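You operate a simulated robot arm through the tools that you are given. There is no shell and no other tool. Be economical: measure what you need, move in short steps, check, and stop when the job is done.

Carry out the task below with a simulated robot arm. There is one attempt and no reset: what you move stays moved.

JOB
Rinse the white and yellow brushes in the purple cup, hang them up and tip the water away.
Fine: the low table's DRY rack; water into the drain bowl; cup back in its holder; leave the other cups and the third brush.

The check looks at the end state, three seconds after you hand in, the way a careful person would. Anything else that was tipped, shoved, dropped, spilled or broken makes it a failure.

ROBOT AND FRAMES
A 7-joint arm with a two-finger parallel gripper, fixed in place. Base frame: the origin is at the foot of the arm, x ahead of it, y to its left, z up; the work surface is at about z = 560. Units: mm, degrees, N and s.
With the tool pointing down near the work surface it reaches from about 120 to 600 mm from the base axis. Its first joint turns from -66.0 to 66.0 degrees. Payload 2.4 kg.
The TCP is the grasp point between the finger pads, 30 mm short of the fingertips. In the tool frame z runs along the fingers and y along their closing line. Largest opening 94 mm; finger width 28, thickness 10; the body of the gripper, 50 by 96 mm, starts 55 mm behind the TCP.
Orientation is that of the tool frame in the base frame, as [roll, pitch, yaw] about the fixed x, y, z axes, in that order (R = Rz(yaw) Ry(pitch) Rx(roll)). With the fingers straight down and closing along the base's y, the tool's x points along the base's -x, its y along +y and its z along -z.

CONTROLS
- The arm moves only by the tool apply_moves. Its argument "series" is a list of rows, each a list of 3 entries, a list of its own where there are three numbers: the shift along the base's x, y, z in mm, then the turn, a rotation vector about the base's x, y, z in degrees, then the finger opening in mm, from 0 to 94. In form: [[[x, y, z], [rx, ry, rz], fingers], ...]. A call has 1 to 12 rows; each row shifts and turns the commanded pose from where the row before left it. A row lasts 0.2 s, in which the tool goes at most 50 mm and 8.6 degrees; a call with a longer step from one row to the next is refused whole, and so is a gripper value outside its range. A pose out of reach is approached as far as the arm can. The call stops where the force on the tool passes 70 N (or 10 N more than at its start, if that is more) or the arm is blocked; 0.2 s more then pass. Each finger travels about 153 mm/s and halts on what it meets, pressing with about 36 N; the grip force reading is that of the motor and also rises with nothing between the fingers. The clock runs only during rows and for 0.2 s after the last one: add rows that do not move to give the fingers time. The reply holds the time, the measured pose of the TCP, the force on the tool along the base axes, the opening and the grip force, in the units named above and with some noise, with the torque about the TCP (base axes, N m) and any sound that the robot's microphone picked up, and new pictures: "show" is both (left out), scene, wrist or none.
- Cameras (640 x 400 px; columns grow to the right, rows downward): "scene" is fixed at [24.4, 471.1, 1437.3]; the picture's right is [-0.84, -0.55, 0.00], its down [-0.35, 0.53, -0.77] and it looks along [0.42, -0.65, -0.63] (base axes); focal length 369 px, centre (320, 200). "wrist" rides on the gripper at [76, 14, -102] in the tool frame; the picture's right is [-0.18, 0.98, 0.00], its down [-0.75, -0.14, -0.64] and it looks along [-0.63, -0.12, 0.77] (tool axes); focal length 243 px, centre (320, 200). There is no depth. A picture from a camera that has moved, and an enlarged one, comes with that camera's place and axes in the base frame and with its lens.
- close_up(camera, box): a new picture of the part [left, top, right, bottom] of that camera's present view, enlarged. The clock stands still meanwhile.
- job_done(): hands the job in; it is judged then, once.

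Work in short steps. Places have to be worked out from the pictures, the camera data and where the tool is seen: move nearer, look again, correct. Check each grasp and each placing, and mend what went wrong. You have 120 turns and 200 pictures in all, those below and enlarged ones among them. Open the gripper and draw the arm clear of the work before you hand the job in, unless the task says otherwise; then end with one line.

The tools are called after "Emit:" as name(argument=value, ...) on one line, values as JSON. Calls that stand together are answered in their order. apply_moves: Moves the arm, as the interface text tells. Its arguments: {"type":"object","properties":{"series":{"type":"array"},"show":{"type":"string","enum":["both","scene","wrist","none"]}},"required":["series"]} The other tools are called the same way: close_up (camera, box) takes an enlarged picture of a part of a camera's view; job_done () hands the job in.

At the start:

```text
t: 0.0
position: [389.5, -221.0, 1063.9]
tcp_rot: [180.0, -0.1, -180.0]
ft_force: [-0.1, -0.3, -1.0]
ft_torque: [0.01, 0.02, -0.02]
opening: 94.0
grasp_force: 0.0
```

scene: 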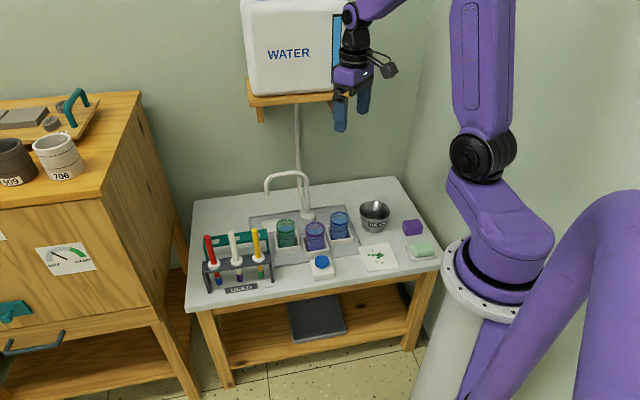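
wrist: 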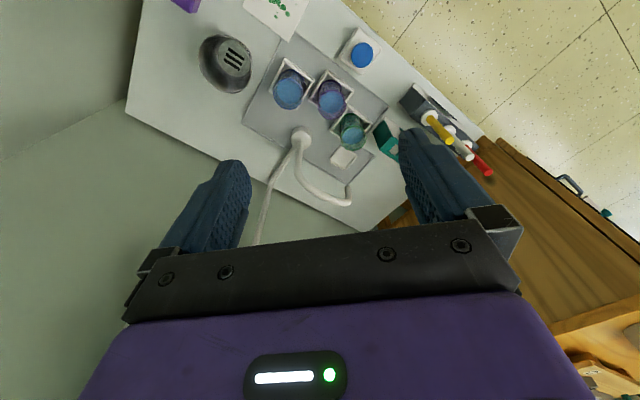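

I begin by looking closely at the table from both cameras.

Emit:
close_up(camera="scene", box=[190, 210, 290, 300])

Emit:
close_up(camera="scene", box=[260, 170, 440, 290])

Emit:
close_up(camera="wrist", box=[180, 0, 500, 210])

```text
4.44 times, centred on (240, 255) of scene
camera zoom: at [24.4, 471.1, 1437.3], right [-0.84, -0.55, 0.0], down [-0.35, 0.53, -0.77], along [0.42, -0.65, -0.63], focal length 1638 px, centre (676, -44)
```

zoom: 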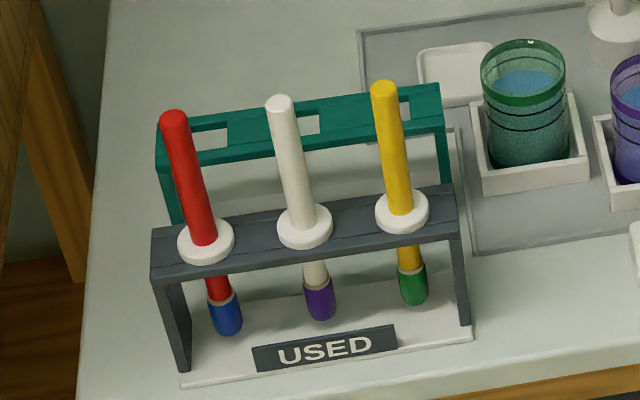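

```text
3.33 times, centred on (350, 230) of scene
camera zoom: at [24.4, 471.1, 1437.3], right [-0.84, -0.55, 0.0], down [-0.35, 0.53, -0.77], along [0.42, -0.65, -0.63], focal length 1229 px, centre (220, 100)
```

zoom: 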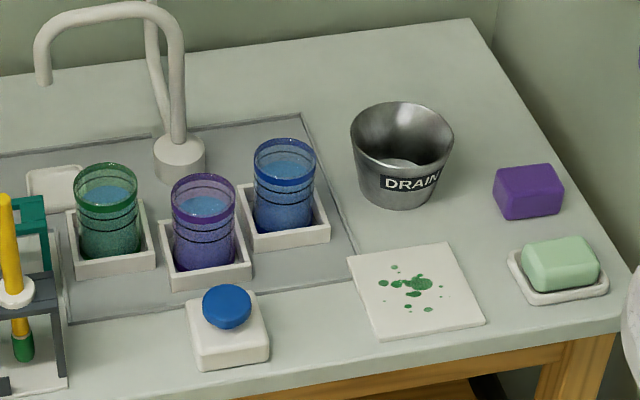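

```text
1.90 times, centred on (340, 105) of wrist
camera zoom: at [313.6, -206.9, 1165.3], right [0.18, 0.98, 0.0], down [0.75, -0.14, 0.64], along [0.63, -0.12, -0.77], focal length 462 px, centre (282, 381)
```

zoom: 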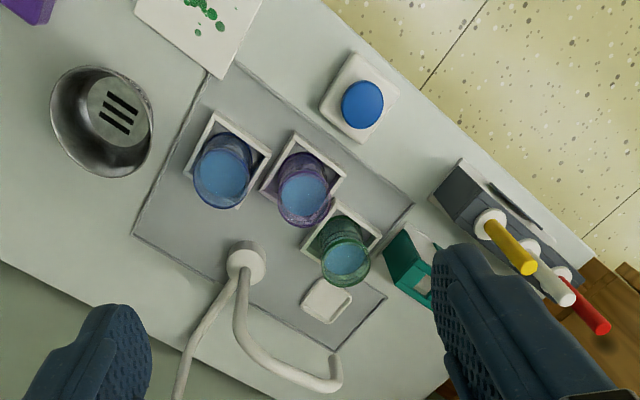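

Rough triangulation: yellow brush at ≈(540,-18), white at ≈(580,28), collars z≈670, purple cup ≈(482,-215), bowl ≈(375,-414). I'll swing toward the racks with the closing line across the rack row, and look again.

Emit:
apply_moves(series=[[[15, 23, -27], [0, 0, 7.8], 94], [[15, 23, -27], [0, 0, 7.8], 94], [[15, 23, -27], [0, 0, 7.8], 94], [[15, 23, -27], [0, 0, 7.8], 94], [[15, 23, -27], [0, 0, 7.8], 94], [[15, 23, -27], [0, 0, 7.8], 94], [[0, 0, 0], [0, 0, 0], 94]])

```text
t: 1.6
position: [481.9, -82.9, 901.5]
tcp_rot: [180.0, 0.1, -133.1]
ft_force: [-0.5, -0.6, -0.6]
ft_torque: [0.01, -0.01, -0.01]
opening: 94.0
grasp_force: 0.1
camera wrist: at [419.0, -127.9, 1003.8], right [-0.59, 0.81, 0.0], down [0.62, 0.45, 0.64], along [0.52, 0.38, -0.77], focal length 243 px, centre (320, 200)
```

scene: 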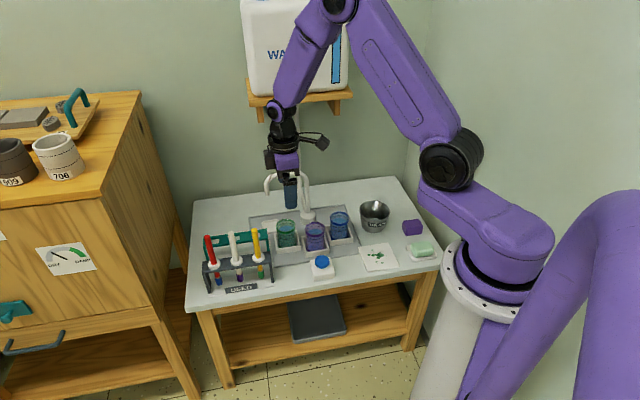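
wrist: 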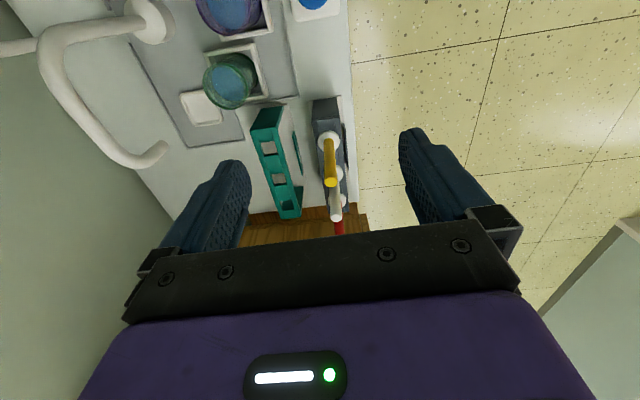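

The row now lies along the camera's view. I'll enlarge the racks.

Emit:
close_up(camera="wrist", box=[230, 80, 390, 240])

Emit:
close_up(camera="scene", box=[190, 220, 280, 300])

```text
2.50 times, centred on (310, 160) of wrist
camera zoom: at [419.0, -127.9, 1003.8], right [-0.59, 0.81, 0.0], down [0.62, 0.45, 0.64], along [0.52, 0.38, -0.77], focal length 606 px, centre (345, 300)
```

zoom: 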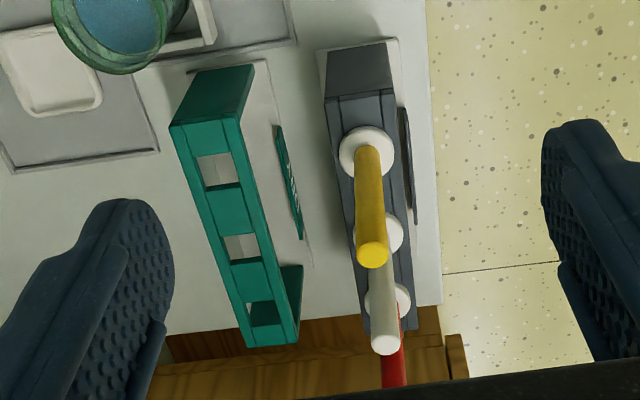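

```text
5.00 times, centred on (235, 260) of scene
camera zoom: at [24.4, 471.1, 1437.3], right [-0.84, -0.55, 0.0], down [-0.35, 0.53, -0.77], along [0.42, -0.65, -0.63], focal length 1843 px, centre (745, -100)
```

zoom: 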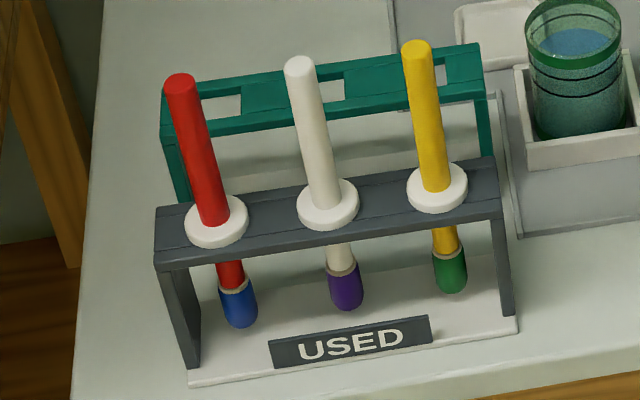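

Racks have matched three-hole tops; DRY holes lie at ≈(611,-88), (650,-45), (692,0), z≈665: beyond vertical reach, so I'll work with the tool pitched outward about 40°. Yellow ≈(542,-22), white ≈(582,18). I set that posture behind the yellow brush.

Emit:
apply_moves(series=[[[-2, 10, -10], [0, 0, -7.8], 94], [[-2, 10, -10], [0, 0, -7.8], 94], [[-2, 10, -10], [0, 0, -7.8], 70], [[-2, 10, -10], [0, 0, -7.8], 44], [[-2, 10, -10], [0, 0, -7.8], 44], [[-2, 11, -10], [0, 0, -7.9], 44], [[0, 0, -8], [0, -8, 0], 44], [[0, 0, -8], [0, -8, 0], 44], [[0, 0, -8], [0, -8, 0], 44], [[0, 0, -8], [0, -8, 0], 44], [[0, 0, -8], [0, -8, 0], 44], [[0, 0, 0], [0, 0, 0], 44]])

```text
t: 4.2
position: [467.4, -23.3, 800.3]
tcp_rot: [179.9, 40.0, 180.0]
ft_force: [-0.2, -0.3, -0.1]
ft_torque: [-0.02, -0.04, 0.0]
opening: 43.8
grasp_force: 0.1
camera wrist: at [343.3, -8.3, 829.0], right [0.14, 0.98, 0.12], down [0.16, -0.14, 0.98], along [0.98, -0.12, -0.18], focal length 243 px, centre (320, 200)
```

scene: 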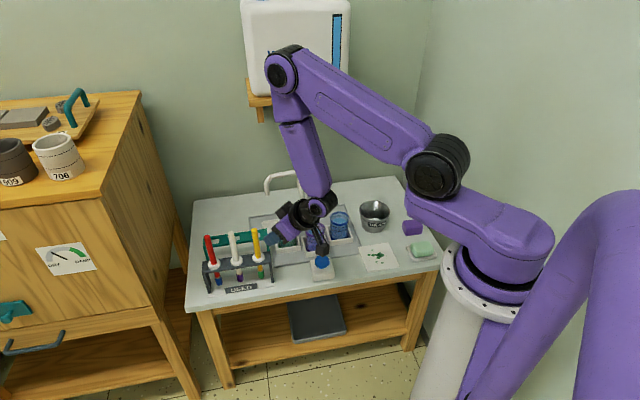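
wrist: 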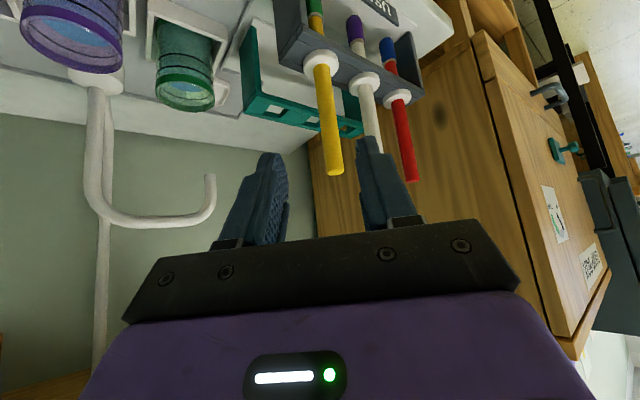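

The posture works. The yellow brush is centred ahead between the fingers; I move forward and down around its handle, then check before closing.

Emit:
apply_moves(series=[[[25, 1, 0], [0, 0, 0], 44], [[25, 1, 0], [0, 0, 0], 44], [[24, 1, 0], [0, 0, 0], 44], [[0, 0, -25], [0, 0, 0], 44], [[0, 0, -25], [0, 0, 0], 44], [[0, 0, 0], [0, 0, 0], 44]])

Emit:
close_up(camera="scene", box=[190, 200, 310, 300])

```text
t: 5.6
position: [541.5, -21.1, 749.7]
tcp_rot: [180.0, 40.0, 179.9]
ft_force: [-0.8, 0.3, -0.3]
ft_torque: [0.03, 0.04, -0.02]
opening: 44.0
grasp_force: 0.1
camera wrist: at [417.3, -5.3, 779.1], right [0.14, 0.98, 0.12], down [0.16, -0.14, 0.98], along [0.98, -0.12, -0.18], focal length 243 px, centre (320, 200)
```

scene: 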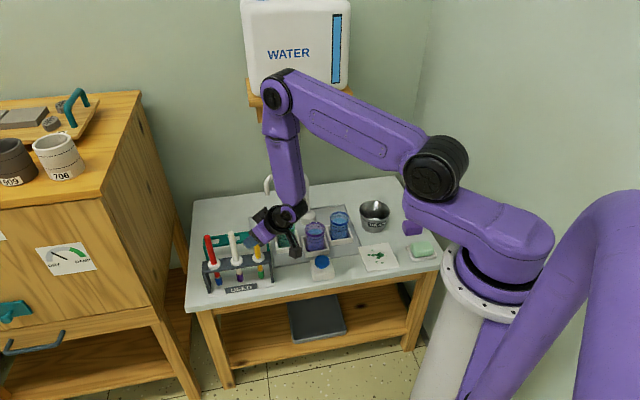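
wrist: 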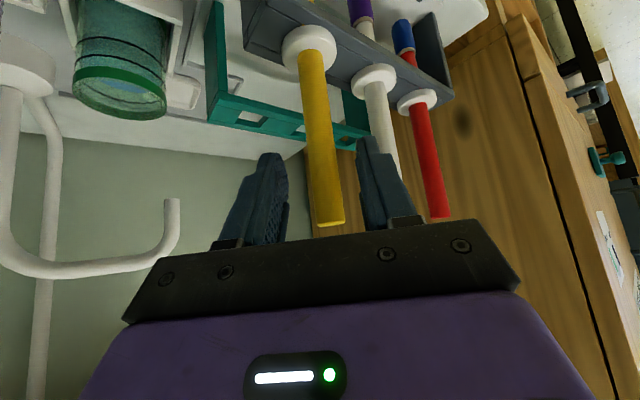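

```text
4.00 times, centred on (250, 250) of scene
camera zoom: at [24.4, 471.1, 1437.3], right [-0.84, -0.55, 0.0], down [-0.35, 0.53, -0.77], along [0.42, -0.65, -0.63], focal length 1474 px, centre (600, 0)
```

zoom: 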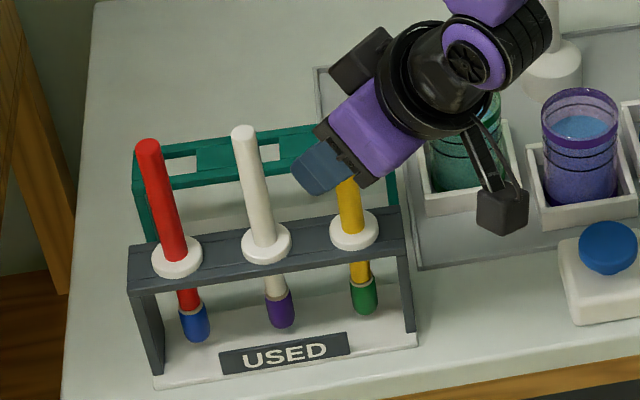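

The handle sits midway between the fingers. Closing on it.

Emit:
apply_moves(series=[[[0, 0, 0], [0, 0, 0], 10], [[0, 0, 0], [0, 0, 0], 5], [[0, 0, 0], [0, 0, 0], 5]], show="wrist")

```text
t: 6.4
position: [541.7, -20.9, 750.4]
tcp_rot: [179.9, 39.9, 180.0]
ft_force: [0.6, -0.3, -0.4]
ft_torque: [0.01, -0.02, -0.01]
opening: 18.6
grasp_force: 35.7
camera wrist: at [417.1, -5.3, 779.2], right [0.14, 0.98, 0.12], down [0.16, -0.14, 0.98], along [0.98, -0.12, -0.18], focal length 243 px, centre (320, 200)
```

wrist: 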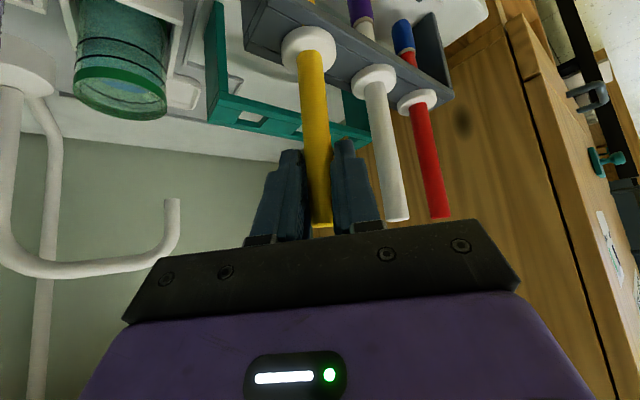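

Gripped at 18.6 mm. Lift straight up to clear the rack.

Emit:
apply_moves(series=[[[0, 0, 15], [0, 0, 0], 5], [[0, 0, 25], [0, 0, 0], 5], [[0, 0, 30], [0, 0, 0], 5], [[0, 0, 35], [0, 0, 0], 5], [[0, 0, 15], [0, 0, 0], 5]])

Emit:
close_up(camera="scene", box=[190, 180, 310, 300])

```text
t: 7.6
position: [541.7, -19.8, 872.3]
tcp_rot: [-180.0, 39.9, 179.8]
ft_force: [0.2, 0.3, -0.6]
ft_torque: [-0.01, 0.0, -0.04]
opening: 18.8
grasp_force: 35.9
camera wrist: at [417.3, -5.1, 901.3], right [0.14, 0.98, 0.12], down [0.16, -0.14, 0.98], along [0.98, -0.12, -0.18], focal length 243 px, centre (320, 200)
```

scene: 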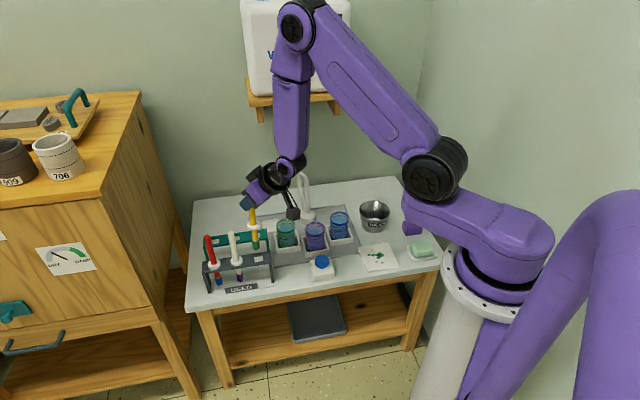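
wrist: 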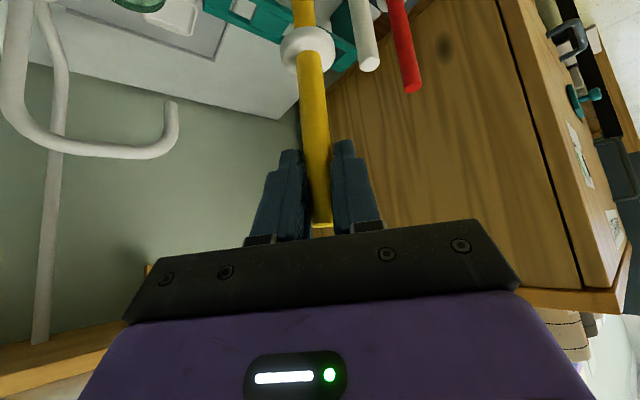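

```text
3.33 times, centred on (250, 240) of scene
camera zoom: at [24.4, 471.1, 1437.3], right [-0.84, -0.55, 0.0], down [-0.35, 0.53, -0.77], along [0.42, -0.65, -0.63], focal length 1229 px, centre (553, 67)
```

zoom: 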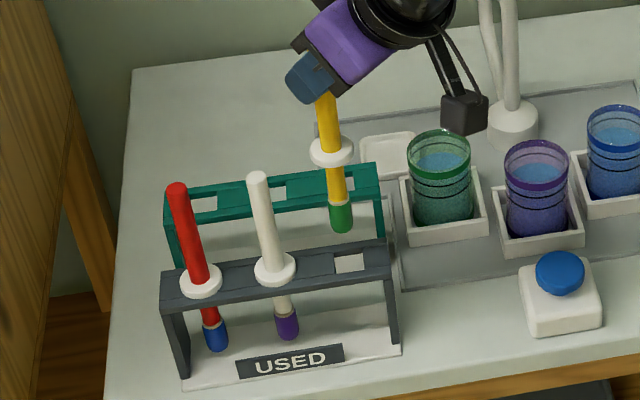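

Yellow is free, tip at z≈705. Now over to above the purple cup, at ≈(480,-208).

Emit:
apply_moves(series=[[[-12, -38, 0], [0, 0, 0], 5], [[-12, -38, 0], [0, 0, 0], 5], [[-12, -38, 0], [0, 0, 0], 5], [[-13, -38, 0], [0, 0, 0], 5], [[-13, -36, 0], [0, 0, 0], 5], [[0, 0, 0], [0, 0, 0], 5]])

Emit:
close_up(camera="scene", box=[250, 160, 390, 280])

Emit:
close_up(camera="wrist", box=[200, 0, 440, 150])

```text
t: 9.0
position: [481.6, -207.8, 871.2]
tcp_rot: [179.9, 40.1, 179.9]
ft_force: [-0.1, 0.1, -0.6]
ft_torque: [0.01, 0.01, 0.0]
opening: 18.7
grasp_force: 36.5
camera wrist: at [357.0, -192.7, 901.7], right [0.14, 0.98, 0.12], down [0.16, -0.14, 0.98], along [0.98, -0.12, -0.18], focal length 243 px, centre (320, 200)
```

scene: 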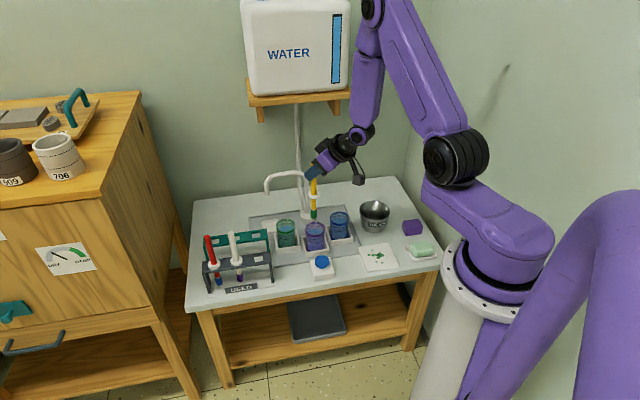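
wrist: 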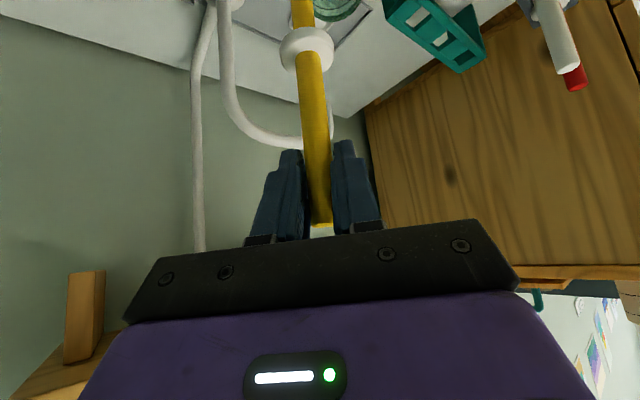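

```text
3.33 times, centred on (320, 220) of scene
camera zoom: at [24.4, 471.1, 1437.3], right [-0.84, -0.55, 0.0], down [-0.35, 0.53, -0.77], along [0.42, -0.65, -0.63], focal length 1229 px, centre (320, 133)
```

zoom: 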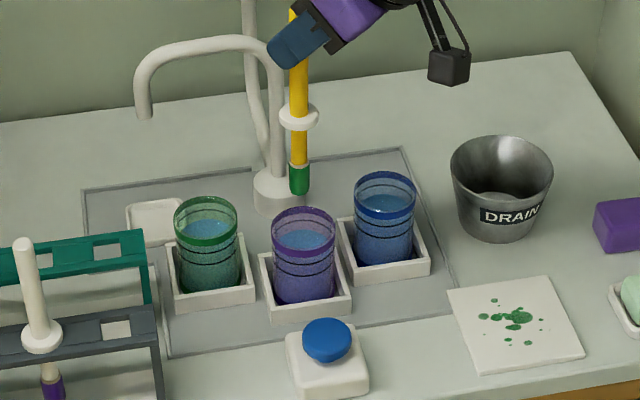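

```text
2.67 times, centred on (320, 75) of wrist
camera zoom: at [357.0, -192.7, 901.7], right [0.14, 0.98, 0.12], down [0.16, -0.14, 0.98], along [0.98, -0.12, -0.18], focal length 647 px, centre (320, 533)
```

zoom: 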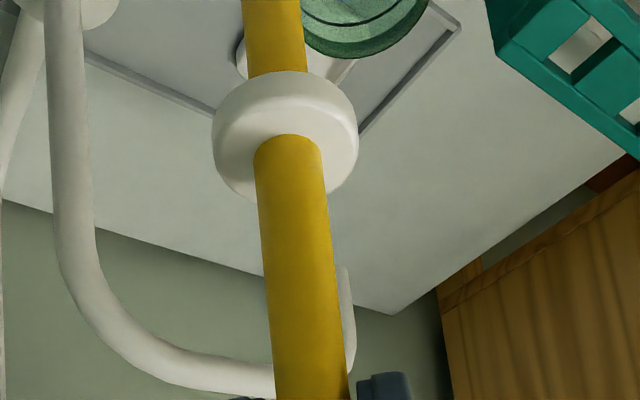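

The brush projects within ~4 mm of the cup's rim centre. Small correction, lower so the tip enters the mouth, and check.

Emit:
apply_moves(series=[[[-3, -2, -20], [0, 0, 0], 5], [[0, 0, -20], [0, 0, 0], 5], [[0, 0, -15], [0, 0, 0], 5], [[0, 0, 0], [0, 0, 0], 5]], show="none")

Emit:
close_up(camera="scene", box=[280, 180, 350, 260])

Emit:
close_up(camera="wrist", box=[200, 0, 440, 150])

```text
t: 10.0
position: [477.2, -210.1, 816.0]
tcp_rot: [179.9, 40.0, 179.8]
ft_force: [0.2, -0.7, -0.1]
ft_torque: [-0.01, 0.01, 0.03]
opening: 18.7
grasp_force: 36.2
```

```text
5.00 times, centred on (315, 220) of scene
camera zoom: at [24.4, 471.1, 1437.3], right [-0.84, -0.55, 0.0], down [-0.35, 0.53, -0.77], along [0.42, -0.65, -0.63], focal length 1843 px, centre (345, 100)
```

zoom: 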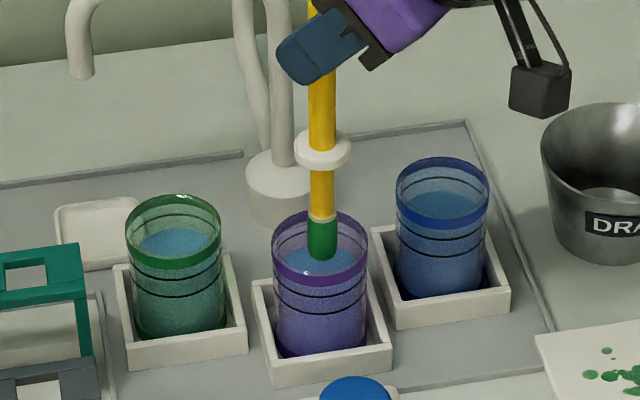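

```text
2.67 times, centred on (320, 75) of wrist
camera zoom: at [353.7, -195.7, 845.0], right [0.14, 0.98, 0.12], down [0.16, -0.14, 0.98], along [0.98, -0.12, -0.18], focal length 647 px, centre (320, 533)
```

zoom: 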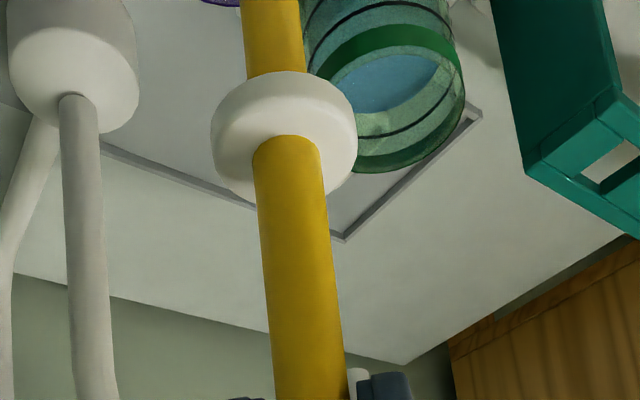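

The tip is in the mouth, centred. Lowering into the water, then gentle swirling (±6 mm).

Emit:
apply_moves(series=[[[0, 0, -15], [0, 0, 0], 5], [[0, 0, -15], [0, 0, 0], 5], [[0, 0, -15], [0, 0, 0], 5], [[0, 0, -12], [0, 0, 0], 5], [[6, 0, 0], [0, 0, 0], 5], [[-6, 6, 0], [0, 0, 0], 5], [[-6, -6, 0], [0, 0, 0], 5], [[6, -6, 0], [0, 0, 0], 5], [[6, 6, 0], [0, 0, 0], 5], [[-6, 6, 0], [0, 0, 0], 5], [[-6, -6, 0], [0, 0, 0], 5], [[6, 0, 0], [0, 0, 0], 5]], show="none")

Emit:
close_up(camera="scene", box=[280, 180, 350, 260])

```text
t: 12.6
position: [476.7, -211.2, 759.7]
tcp_rot: [179.9, 40.0, 179.9]
ft_force: [-0.3, 0.3, -0.3]
ft_torque: [0.0, -0.03, -0.02]
opening: 18.6
grasp_force: 35.2
```

```text
5.00 times, centred on (315, 220) of scene
camera zoom: at [24.4, 471.1, 1437.3], right [-0.84, -0.55, 0.0], down [-0.35, 0.53, -0.77], along [0.42, -0.65, -0.63], focal length 1843 px, centre (345, 100)
```

zoom: 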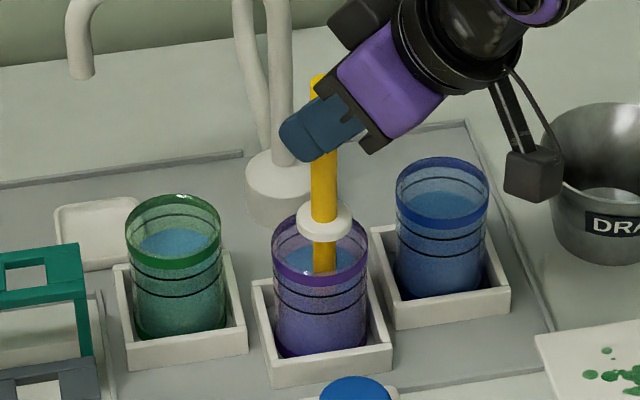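

Inside the water with no contact force. One more round of swirling with up-down strokes.

Emit:
apply_moves(series=[[[6, 0, 8], [0, 0, 0], 5], [[-6, 6, -8], [0, 0, 0], 5], [[-6, -6, 8], [0, 0, 0], 5], [[6, -6, -8], [0, 0, 0], 5], [[6, 6, 8], [0, 0, 0], 5], [[-6, 6, -8], [0, 0, 0], 5], [[-6, -6, 8], [0, 0, 0], 5], [[6, -6, -8], [0, 0, 0], 5], [[0, 6, 8], [0, 0, 0], 5], [[0, 0, -8], [0, 0, 0], 5], [[0, 0, 0], [0, 0, 0], 5]], show="none")

Emit:
apply_moves(series=[[[0, 0, 15], [0, 0, 0], 5], [[0, 0, 20], [0, 0, 0], 5], [[0, 0, 20], [0, 0, 0], 5], [[0, 0, 0], [0, 0, 0], 5], [[0, 0, 0], [0, 0, 0], 5]], show="none")

Emit:
close_up(camera="scene", box=[280, 180, 350, 260])

```text
t: 15.0
position: [477.9, -210.2, 759.3]
tcp_rot: [180.0, 40.0, 179.9]
ft_force: [-0.1, -0.3, 0.1]
ft_torque: [0.0, 0.01, -0.02]
opening: 18.7
grasp_force: 35.7
```

```text
t: 16.2
position: [477.5, -210.8, 815.3]
tcp_rot: [179.9, 40.1, 180.0]
ft_force: [0.1, -0.3, -1.2]
ft_torque: [0.03, -0.01, -0.02]
opening: 18.8
grasp_force: 35.8
```

```text
5.00 times, centred on (315, 220) of scene
camera zoom: at [24.4, 471.1, 1437.3], right [-0.84, -0.55, 0.0], down [-0.35, 0.53, -0.77], along [0.42, -0.65, -0.63], focal length 1843 px, centre (345, 100)
```

zoom: 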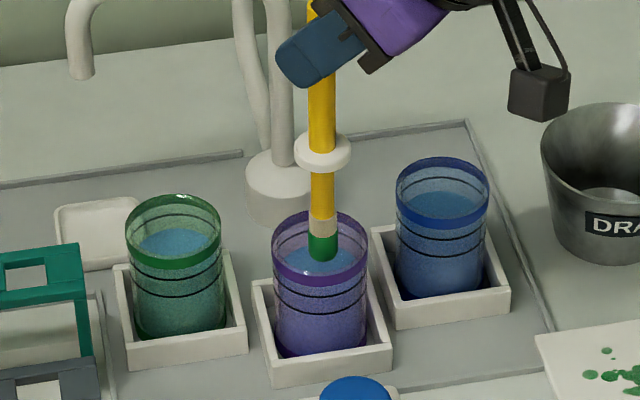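

The paint is partly gone (green band shortened), so rinsing works but takes more strokes. Back in for more.

Emit:
apply_moves(series=[[[0, 0, -20], [0, 0, 0], 5], [[0, 0, -20], [0, 0, 0], 5], [[0, 0, -16], [0, 0, 0], 5], [[8, 0, 0], [0, 0, 0], 5], [[-16, 0, 0], [0, 0, 0], 5], [[16, 0, 0], [0, 0, 0], 5], [[-16, 0, 0], [0, 0, 0], 5], [[16, 0, 0], [0, 0, 0], 5], [[-16, 0, 0], [0, 0, 0], 5], [[16, 0, 0], [0, 0, 0], 5], [[-16, 0, 0], [0, 0, 0], 5], [[8, 0, 0], [0, 0, 0], 5]], show="none")

Emit:
apply_moves(series=[[[0, 0, 0], [0, 0, 0], 5], [[0, 0, 20], [0, 0, 0], 5], [[0, 0, 20], [0, 0, 0], 5], [[0, 0, 16], [0, 0, 0], 5], [[0, 0, 0], [0, 0, 0], 5]], show="none")

Emit:
close_up(camera="scene", box=[280, 180, 350, 260])

```text
t: 18.8
position: [475.7, -209.3, 758.3]
tcp_rot: [179.9, 40.0, 179.8]
ft_force: [-0.3, 0.4, -0.7]
ft_torque: [0.0, -0.01, -0.02]
opening: 18.6
grasp_force: 35.3
```

```text
t: 20.0
position: [478.0, -211.2, 815.0]
tcp_rot: [180.0, 40.1, 180.0]
ft_force: [0.4, -0.3, 0.0]
ft_torque: [0.0, -0.01, -0.03]
opening: 18.8
grasp_force: 35.6
```

```text
5.00 times, centred on (315, 220) of scene
camera zoom: at [24.4, 471.1, 1437.3], right [-0.84, -0.55, 0.0], down [-0.35, 0.53, -0.77], along [0.42, -0.65, -0.63], focal length 1843 px, centre (345, 100)
```

zoom: 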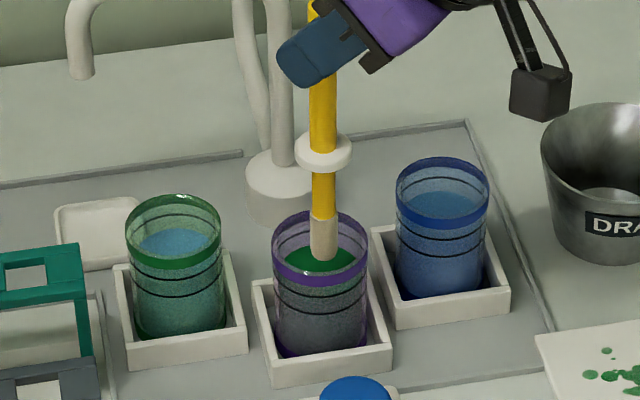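

Yellow is clean now and the water turned green. Lift, let it drip over the cup, then move to above the middle DRY hole.

Emit:
apply_moves(series=[[[0, 0, 15], [0, 0, 0], 5], [[0, 0, 0], [0, 0, 0], 5], [[0, 0, 0], [0, 0, 0], 5], [[0, 0, 0], [0, 0, 0], 5], [[0, 0, 0], [0, 0, 0], 5], [[0, 0, 25], [0, 0, 0], 5], [[0, 0, 20], [0, 0, 0], 5], [[15, 35, 0], [0, 0, 0], 5], [[30, 30, 0], [0, 0, 0], 5], [[30, 30, 0], [0, 0, 0], 5], [[30, 30, 0], [0, 0, 0], 5], [[0, 0, 0], [0, 0, 0], 5]])

```text
t: 22.6
position: [582.3, -89.1, 874.3]
tcp_rot: [180.0, 40.0, 179.9]
ft_force: [-0.7, 0.3, 0.5]
ft_torque: [0.04, -0.01, -0.03]
opening: 18.9
grasp_force: 36.3
camera wrist: at [457.9, -73.4, 903.5], right [0.14, 0.98, 0.12], down [0.16, -0.14, 0.98], along [0.98, -0.12, -0.18], focal length 243 px, centre (320, 200)
```

scene: 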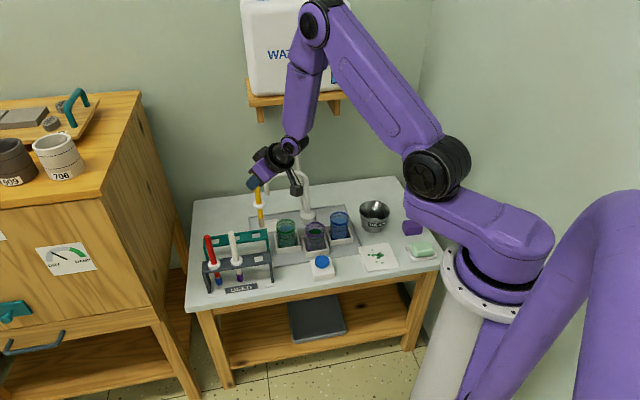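
wrist: 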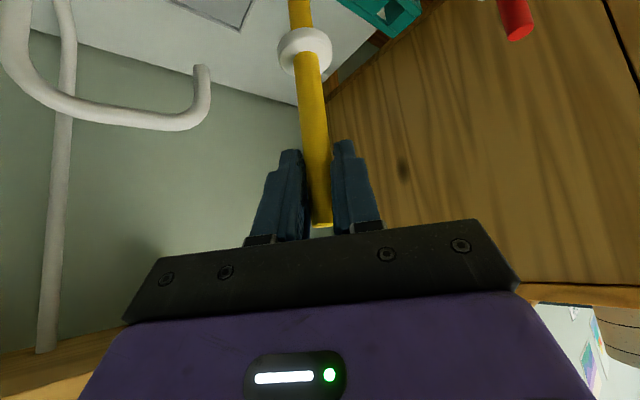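

Continuing to above the middle hole at ≈(650,-45).

Emit:
apply_moves(series=[[[23, 15, 0], [0, 0, 0], 5], [[23, 15, 0], [0, 0, 0], 5], [[22, 14, 0], [0, 0, 0], 5], [[0, 0, 0], [0, 0, 0], 5]], show="wrist")

Emit:
close_up(camera="scene", box=[190, 160, 300, 280])

```text
t: 23.6
position: [649.5, -44.4, 873.5]
tcp_rot: [179.8, 40.0, 179.8]
ft_force: [-0.5, -0.1, 0.2]
ft_torque: [-0.01, -0.01, 0.02]
opening: 18.9
grasp_force: 36.1
camera wrist: at [525.6, -28.1, 902.4], right [0.14, 0.98, 0.12], down [0.16, -0.14, 0.98], along [0.98, -0.12, -0.18], focal length 243 px, centre (320, 200)
```

wrist: 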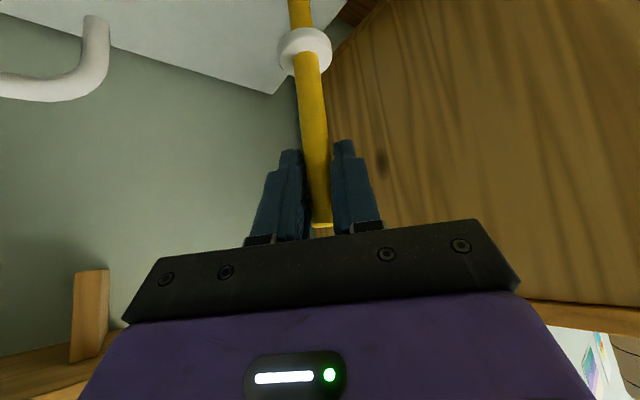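

```text
3.33 times, centred on (245, 220) of scene
camera zoom: at [24.4, 471.1, 1437.3], right [-0.84, -0.55, 0.0], down [-0.35, 0.53, -0.77], along [0.42, -0.65, -0.63], focal length 1229 px, centre (570, 133)
```

zoom: 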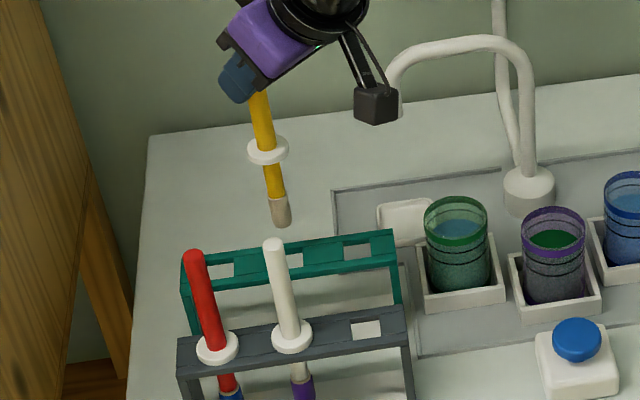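

Reached; brush axis projects at about the middle hole. Lower to just above the hole and zoom in.

Emit:
apply_moves(series=[[[0, 0, -15], [0, 0, 0], 5], [[0, 0, -15], [0, 0, 0], 5], [[0, 0, 0], [0, 0, 0], 5]], show="wrist")

Emit:
close_up(camera="scene", box=[235, 200, 315, 250])

Emit:
close_up(camera="scene", box=[235, 210, 285, 250])

```text
t: 24.4
position: [648.4, -42.7, 844.7]
tcp_rot: [179.9, 40.1, 179.7]
ft_force: [0.8, 0.0, -0.4]
ft_torque: [-0.01, 0.05, -0.01]
opening: 18.6
grasp_force: 36.2
camera wrist: at [525.0, -27.6, 872.9], right [0.14, 0.98, 0.12], down [0.16, -0.14, 0.98], along [0.98, -0.12, -0.18], focal length 243 px, centre (320, 200)
```

wrist: 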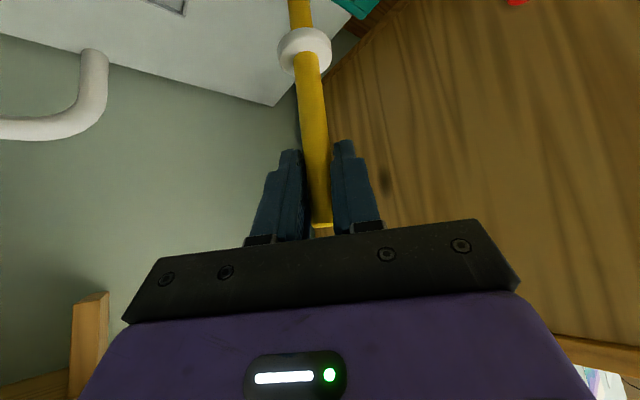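

```text
8.00 times, centred on (275, 225) of scene
camera zoom: at [24.4, 471.1, 1437.3], right [-0.84, -0.55, 0.0], down [-0.35, 0.53, -0.77], along [0.42, -0.65, -0.63], focal length 2949 px, centre (680, 0)
```

zoom: 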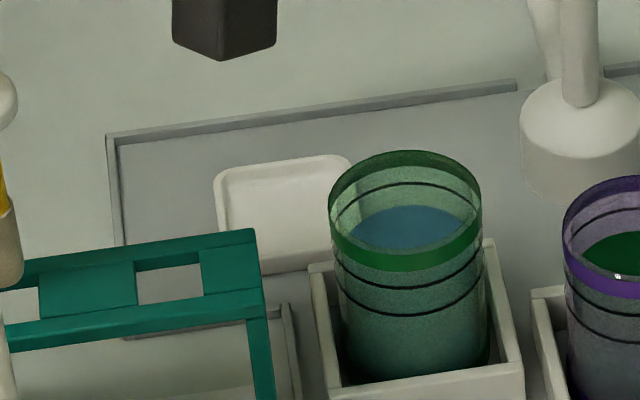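

```text
10.00 times, centred on (260, 230) of scene
camera zoom: at [24.4, 471.1, 1437.3], right [-0.84, -0.55, 0.0], down [-0.35, 0.53, -0.77], along [0.42, -0.65, -0.63], focal length 3686 px, centre (920, -100)
```

zoom: 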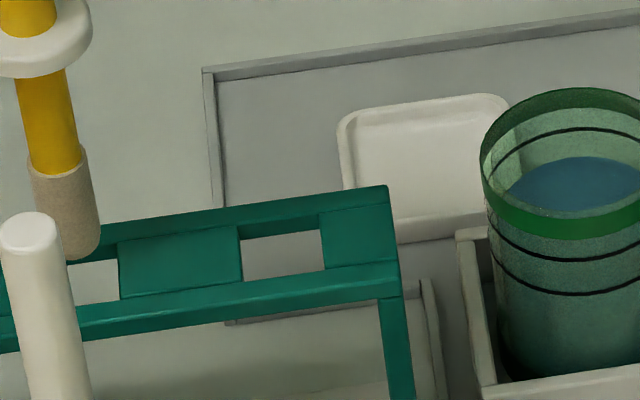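

The tip is slightly above rack level. Lower 8 mm more to judge the offset with less parallax.

Emit:
apply_moves(series=[[[0, 0, -7], [0, 0, 0], 5], [[0, 0, 0], [0, 0, 0], 5], [[0, 0, 0], [0, 0, 0], 5]], show="none")

Emit:
close_up(camera="scene", box=[225, 210, 275, 250])

```text
t: 25.2
position: [649.3, -41.4, 836.9]
tcp_rot: [180.0, 40.0, 179.9]
ft_force: [0.2, 0.0, -1.0]
ft_torque: [0.02, 0.0, 0.01]
opening: 18.8
grasp_force: 36.1
```

```text
10.00 times, centred on (250, 230) of scene
camera zoom: at [24.4, 471.1, 1437.3], right [-0.84, -0.55, 0.0], down [-0.35, 0.53, -0.77], along [0.42, -0.65, -0.63], focal length 3686 px, centre (1020, -100)
```

zoom: 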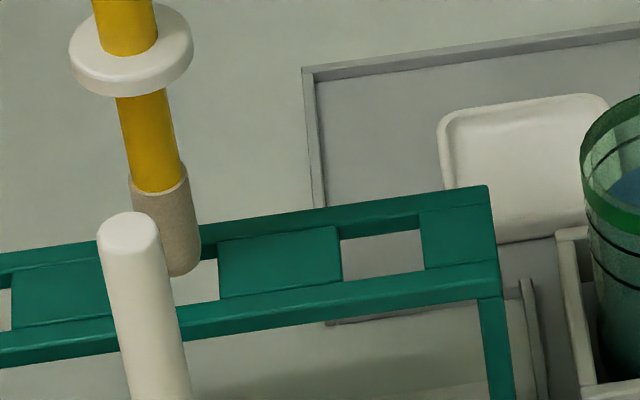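

Offset is only ≈2 mm to the right in the picture. Correct it and lower a little with a force check.

Emit:
apply_moves(series=[[[1.5, 1, 0], [0, 0, 0], 5], [[0, 0, -4], [0, 0, 0], 5], [[0, 0, -4], [0, 0, 0], 5], [[0, 0, 0], [0, 0, 0], 5]], show="none")

Emit:
close_up(camera="scene", box=[225, 210, 275, 250])

```text
t: 26.2
position: [651.0, -41.7, 830.1]
tcp_rot: [179.9, 40.0, 179.8]
ft_force: [0.4, 0.0, -0.1]
ft_torque: [0.01, 0.0, 0.02]
opening: 18.5
grasp_force: 36.4
```

```text
10.00 times, centred on (250, 230) of scene
camera zoom: at [24.4, 471.1, 1437.3], right [-0.84, -0.55, 0.0], down [-0.35, 0.53, -0.77], along [0.42, -0.65, -0.63], focal length 3686 px, centre (1020, -100)
```

zoom: 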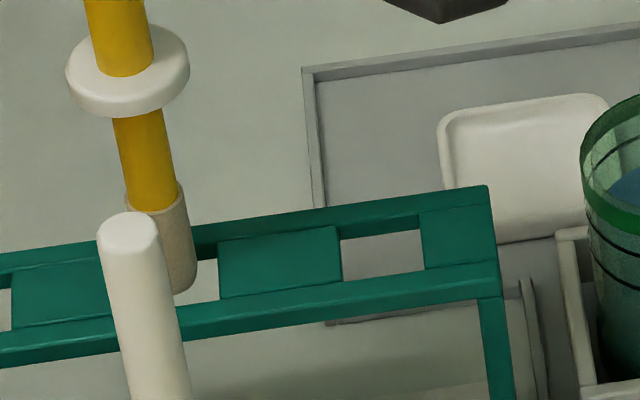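

No contact; tip appears centred and just entering. Lower further in small steps.

Emit:
apply_moves(series=[[[0, 0, -4], [0, 0, 0], 5], [[0, 0, -4], [0, 0, 0], 5], [[0, 0, 0], [0, 0, 0], 5]], show="none")

Emit:
close_up(camera="scene", box=[225, 210, 275, 250])

```text
t: 27.0
position: [650.0, -41.4, 822.3]
tcp_rot: [180.0, 39.9, 179.9]
ft_force: [-0.4, 0.6, -0.3]
ft_torque: [-0.02, 0.01, 0.01]
opening: 18.8
grasp_force: 35.8
```

```text
10.00 times, centred on (250, 230) of scene
camera zoom: at [24.4, 471.1, 1437.3], right [-0.84, -0.55, 0.0], down [-0.35, 0.53, -0.77], along [0.42, -0.65, -0.63], focal length 3686 px, centre (1020, -100)
```

zoom: 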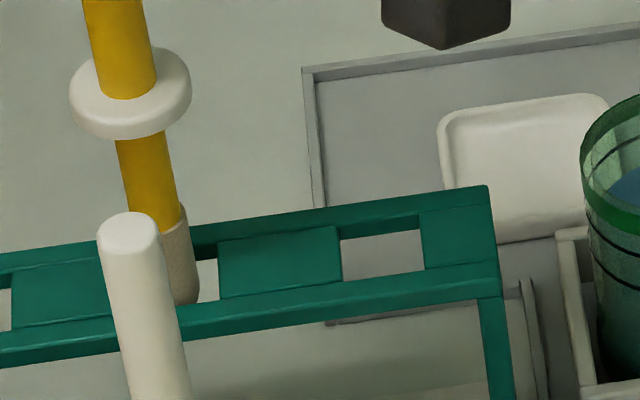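

The tip passes in front of the back strip and behind the front strip: it's in the hole. Continue lowering.

Emit:
apply_moves(series=[[[0, 0, -6], [0, 0, 0], 5], [[0, 0, -6], [0, 0, 0], 5], [[0, 0, -6], [0, 0, 0], 5], [[0, 0, 0], [0, 0, 0], 5]], show="none")

Emit:
close_up(camera="scene", box=[215, 200, 285, 260])

```text
t: 28.0
position: [651.5, -40.2, 804.0]
tcp_rot: [179.9, 40.0, 179.9]
ft_force: [0.3, 0.3, -0.3]
ft_torque: [0.0, -0.03, -0.01]
opening: 18.9
grasp_force: 35.9
```

```text
6.67 times, centred on (250, 230) of scene
camera zoom: at [24.4, 471.1, 1437.3], right [-0.84, -0.55, 0.0], down [-0.35, 0.53, -0.77], along [0.42, -0.65, -0.63], focal length 2457 px, centre (787, 0)
```

zoom: 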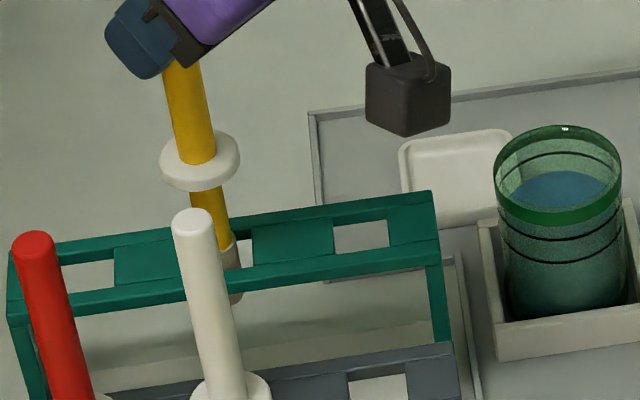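

Tip emerges below the front strip. Lower until the collar is near seating.

Emit:
apply_moves(series=[[[0, 0, -8], [0, 0, 0], 5], [[0, 0, -8], [0, 0, 0], 5], [[0, 0, -8], [0, 0, 0], 5], [[0, 0, -8], [0, 0, 0], 5], [[0, 0, -8], [0, 0, 0], 5], [[0, 0, -6], [0, 0, 0], 5], [[0, 0, 0], [0, 0, 0], 5]], show="wrist")

Emit:
close_up(camera="scene", box=[215, 200, 285, 260])

```text
t: 29.6
position: [651.4, -40.9, 757.6]
tcp_rot: [179.9, 39.9, 179.9]
ft_force: [0.0, -0.4, 0.5]
ft_torque: [-0.02, 0.0, -0.02]
opening: 18.7
grasp_force: 35.7
camera wrist: at [527.0, -25.3, 786.4], right [0.14, 0.98, 0.12], down [0.16, -0.14, 0.98], along [0.98, -0.12, -0.18], focal length 243 px, centre (320, 200)
```

wrist: 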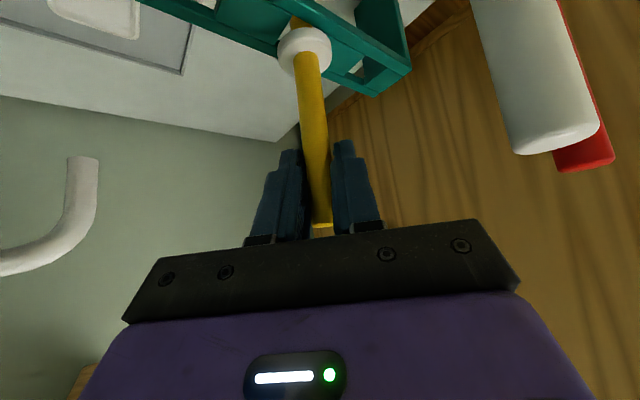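

```text
6.67 times, centred on (250, 230) of scene
camera zoom: at [24.4, 471.1, 1437.3], right [-0.84, -0.55, 0.0], down [-0.35, 0.53, -0.77], along [0.42, -0.65, -0.63], focal length 2457 px, centre (787, 0)
```

zoom: 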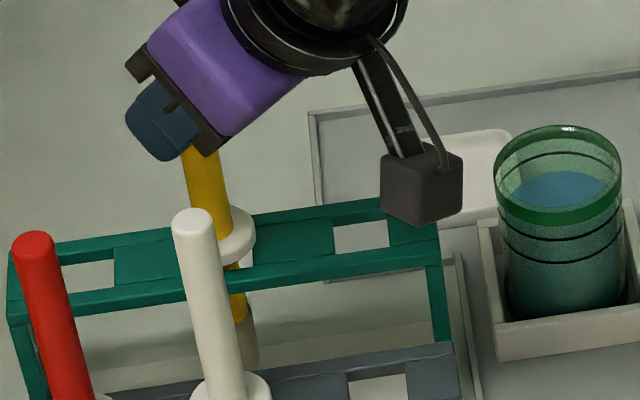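

Nearly seated; lower in 2 mm steps and read force.

Emit:
apply_moves(series=[[[0, 0, -2], [0, 0, 0], 5], [[0, 0, -2], [0, 0, 0], 5], [[0, 0, -1.5], [0, 0, 0], 5], [[0, 0, 0], [0, 0, 0], 5]], show="none")

Emit:
close_up(camera="wrist", box=[220, 0, 440, 140])

```text
t: 30.6
position: [651.7, -40.3, 751.9]
tcp_rot: [179.9, 40.1, 179.9]
ft_force: [0.0, 0.3, -0.4]
ft_torque: [0.01, -0.03, -0.03]
opening: 18.6
grasp_force: 35.5
```

```text
2.86 times, centred on (330, 70) of wrist
camera zoom: at [527.4, -24.8, 780.4], right [0.14, 0.98, 0.12], down [0.16, -0.14, 0.98], along [0.98, -0.12, -0.18], focal length 693 px, centre (291, 571)
```

zoom: 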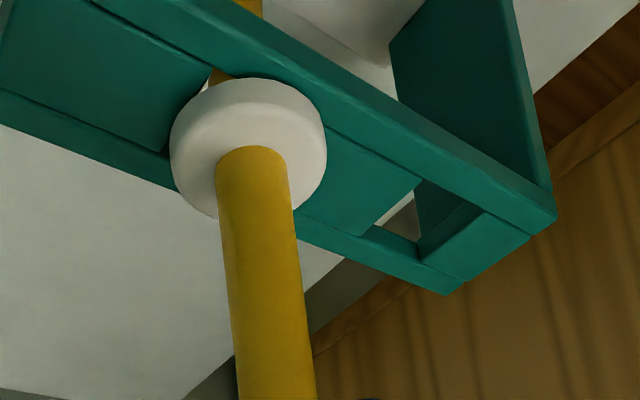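

Still no contact load; two more millimetres, then release gently if seated.

Emit:
apply_moves(series=[[[0, 0, -1], [0, 0, 0], 5], [[0, 0, -1], [0, 0, 0], 5], [[0, 0, 0], [0, 0, 0], 5]], show="none")

```text
t: 31.4
position: [652.6, -39.3, 749.9]
tcp_rot: [180.0, 40.0, 179.9]
ft_force: [-0.7, 0.8, 0.7]
ft_torque: [0.05, 0.0, 0.02]
opening: 18.8
grasp_force: 35.8
```

Emit:
apply_moves(series=[[[0, 0, -1], [0, 0, 0], 5], [[0, 0, -1], [0, 0, 0], 5], [[0, 0, 0], [0, 0, 0], 5]], show="none")

Emit:
close_up(camera="wrist", box=[220, 0, 440, 140])

```text
t: 32.2
position: [651.8, -40.5, 750.0]
tcp_rot: [179.9, 40.4, 179.9]
ft_force: [-5.7, 1.2, 23.8]
ft_torque: [-0.02, 0.2, 0.02]
opening: 18.6
grasp_force: 36.3
```

```text
2.86 times, centred on (330, 70) of wrist
camera zoom: at [527.8, -24.8, 777.8], right [0.14, 0.98, 0.12], down [0.16, -0.14, 0.98], along [0.98, -0.12, -0.18], focal length 693 px, centre (291, 571)
```

zoom: 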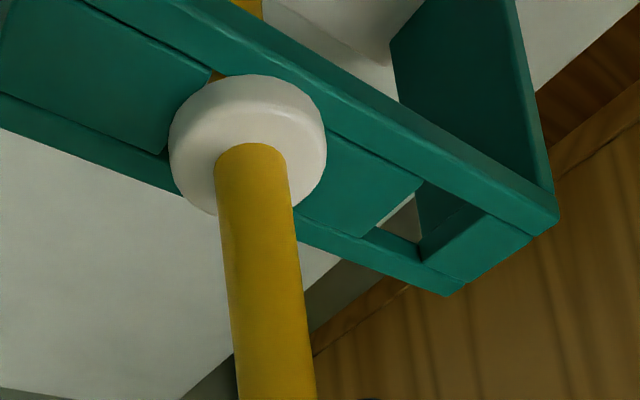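

Seated (24 N contact at z≈750). Back off 1.5 mm, open modestly, and check before withdrawing.

Emit:
apply_moves(series=[[[0, 0, 1.5], [0, 0, 0], 5], [[0, 0, 0], [0, 0, 0], 25], [[0, 0, 0], [0, 0, 0], 40], [[0, 0, 0], [0, 0, 0], 40]], show="wrist")

Emit:
close_up(camera="scene", box=[215, 200, 285, 260])

```text
t: 33.2
position: [650.4, -38.6, 748.9]
tcp_rot: [179.9, 40.0, -180.0]
ft_force: [-0.8, 0.8, 0.6]
ft_torque: [0.01, -0.02, -0.03]
opening: 40.1
grasp_force: 0.0
camera wrist: at [526.7, -24.4, 778.0], right [0.14, 0.98, 0.12], down [0.17, -0.14, 0.98], along [0.98, -0.12, -0.18], focal length 243 px, centre (320, 200)
```

wrist: 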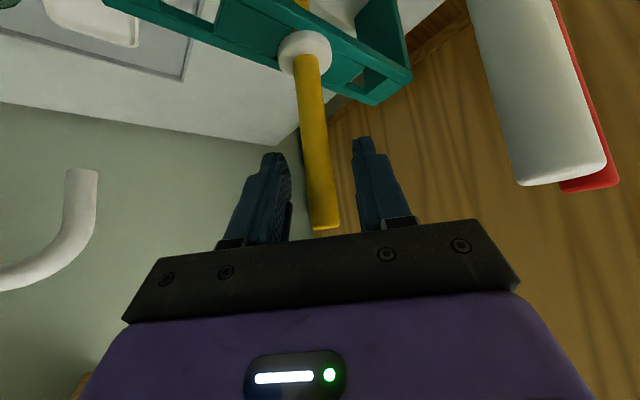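

```text
6.67 times, centred on (250, 230) of scene
camera zoom: at [24.4, 471.1, 1437.3], right [-0.84, -0.55, 0.0], down [-0.35, 0.53, -0.77], along [0.42, -0.65, -0.63], focal length 2457 px, centre (787, 0)
```

zoom: 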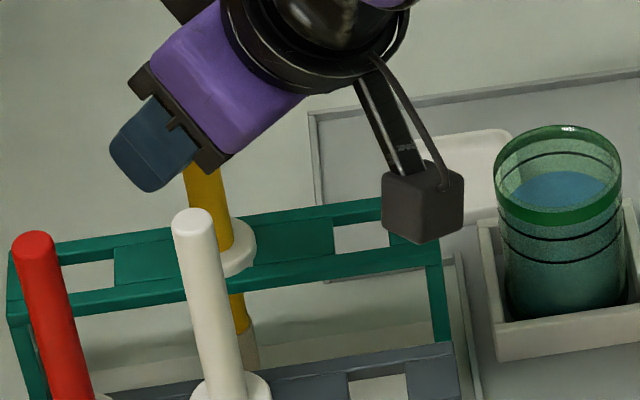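

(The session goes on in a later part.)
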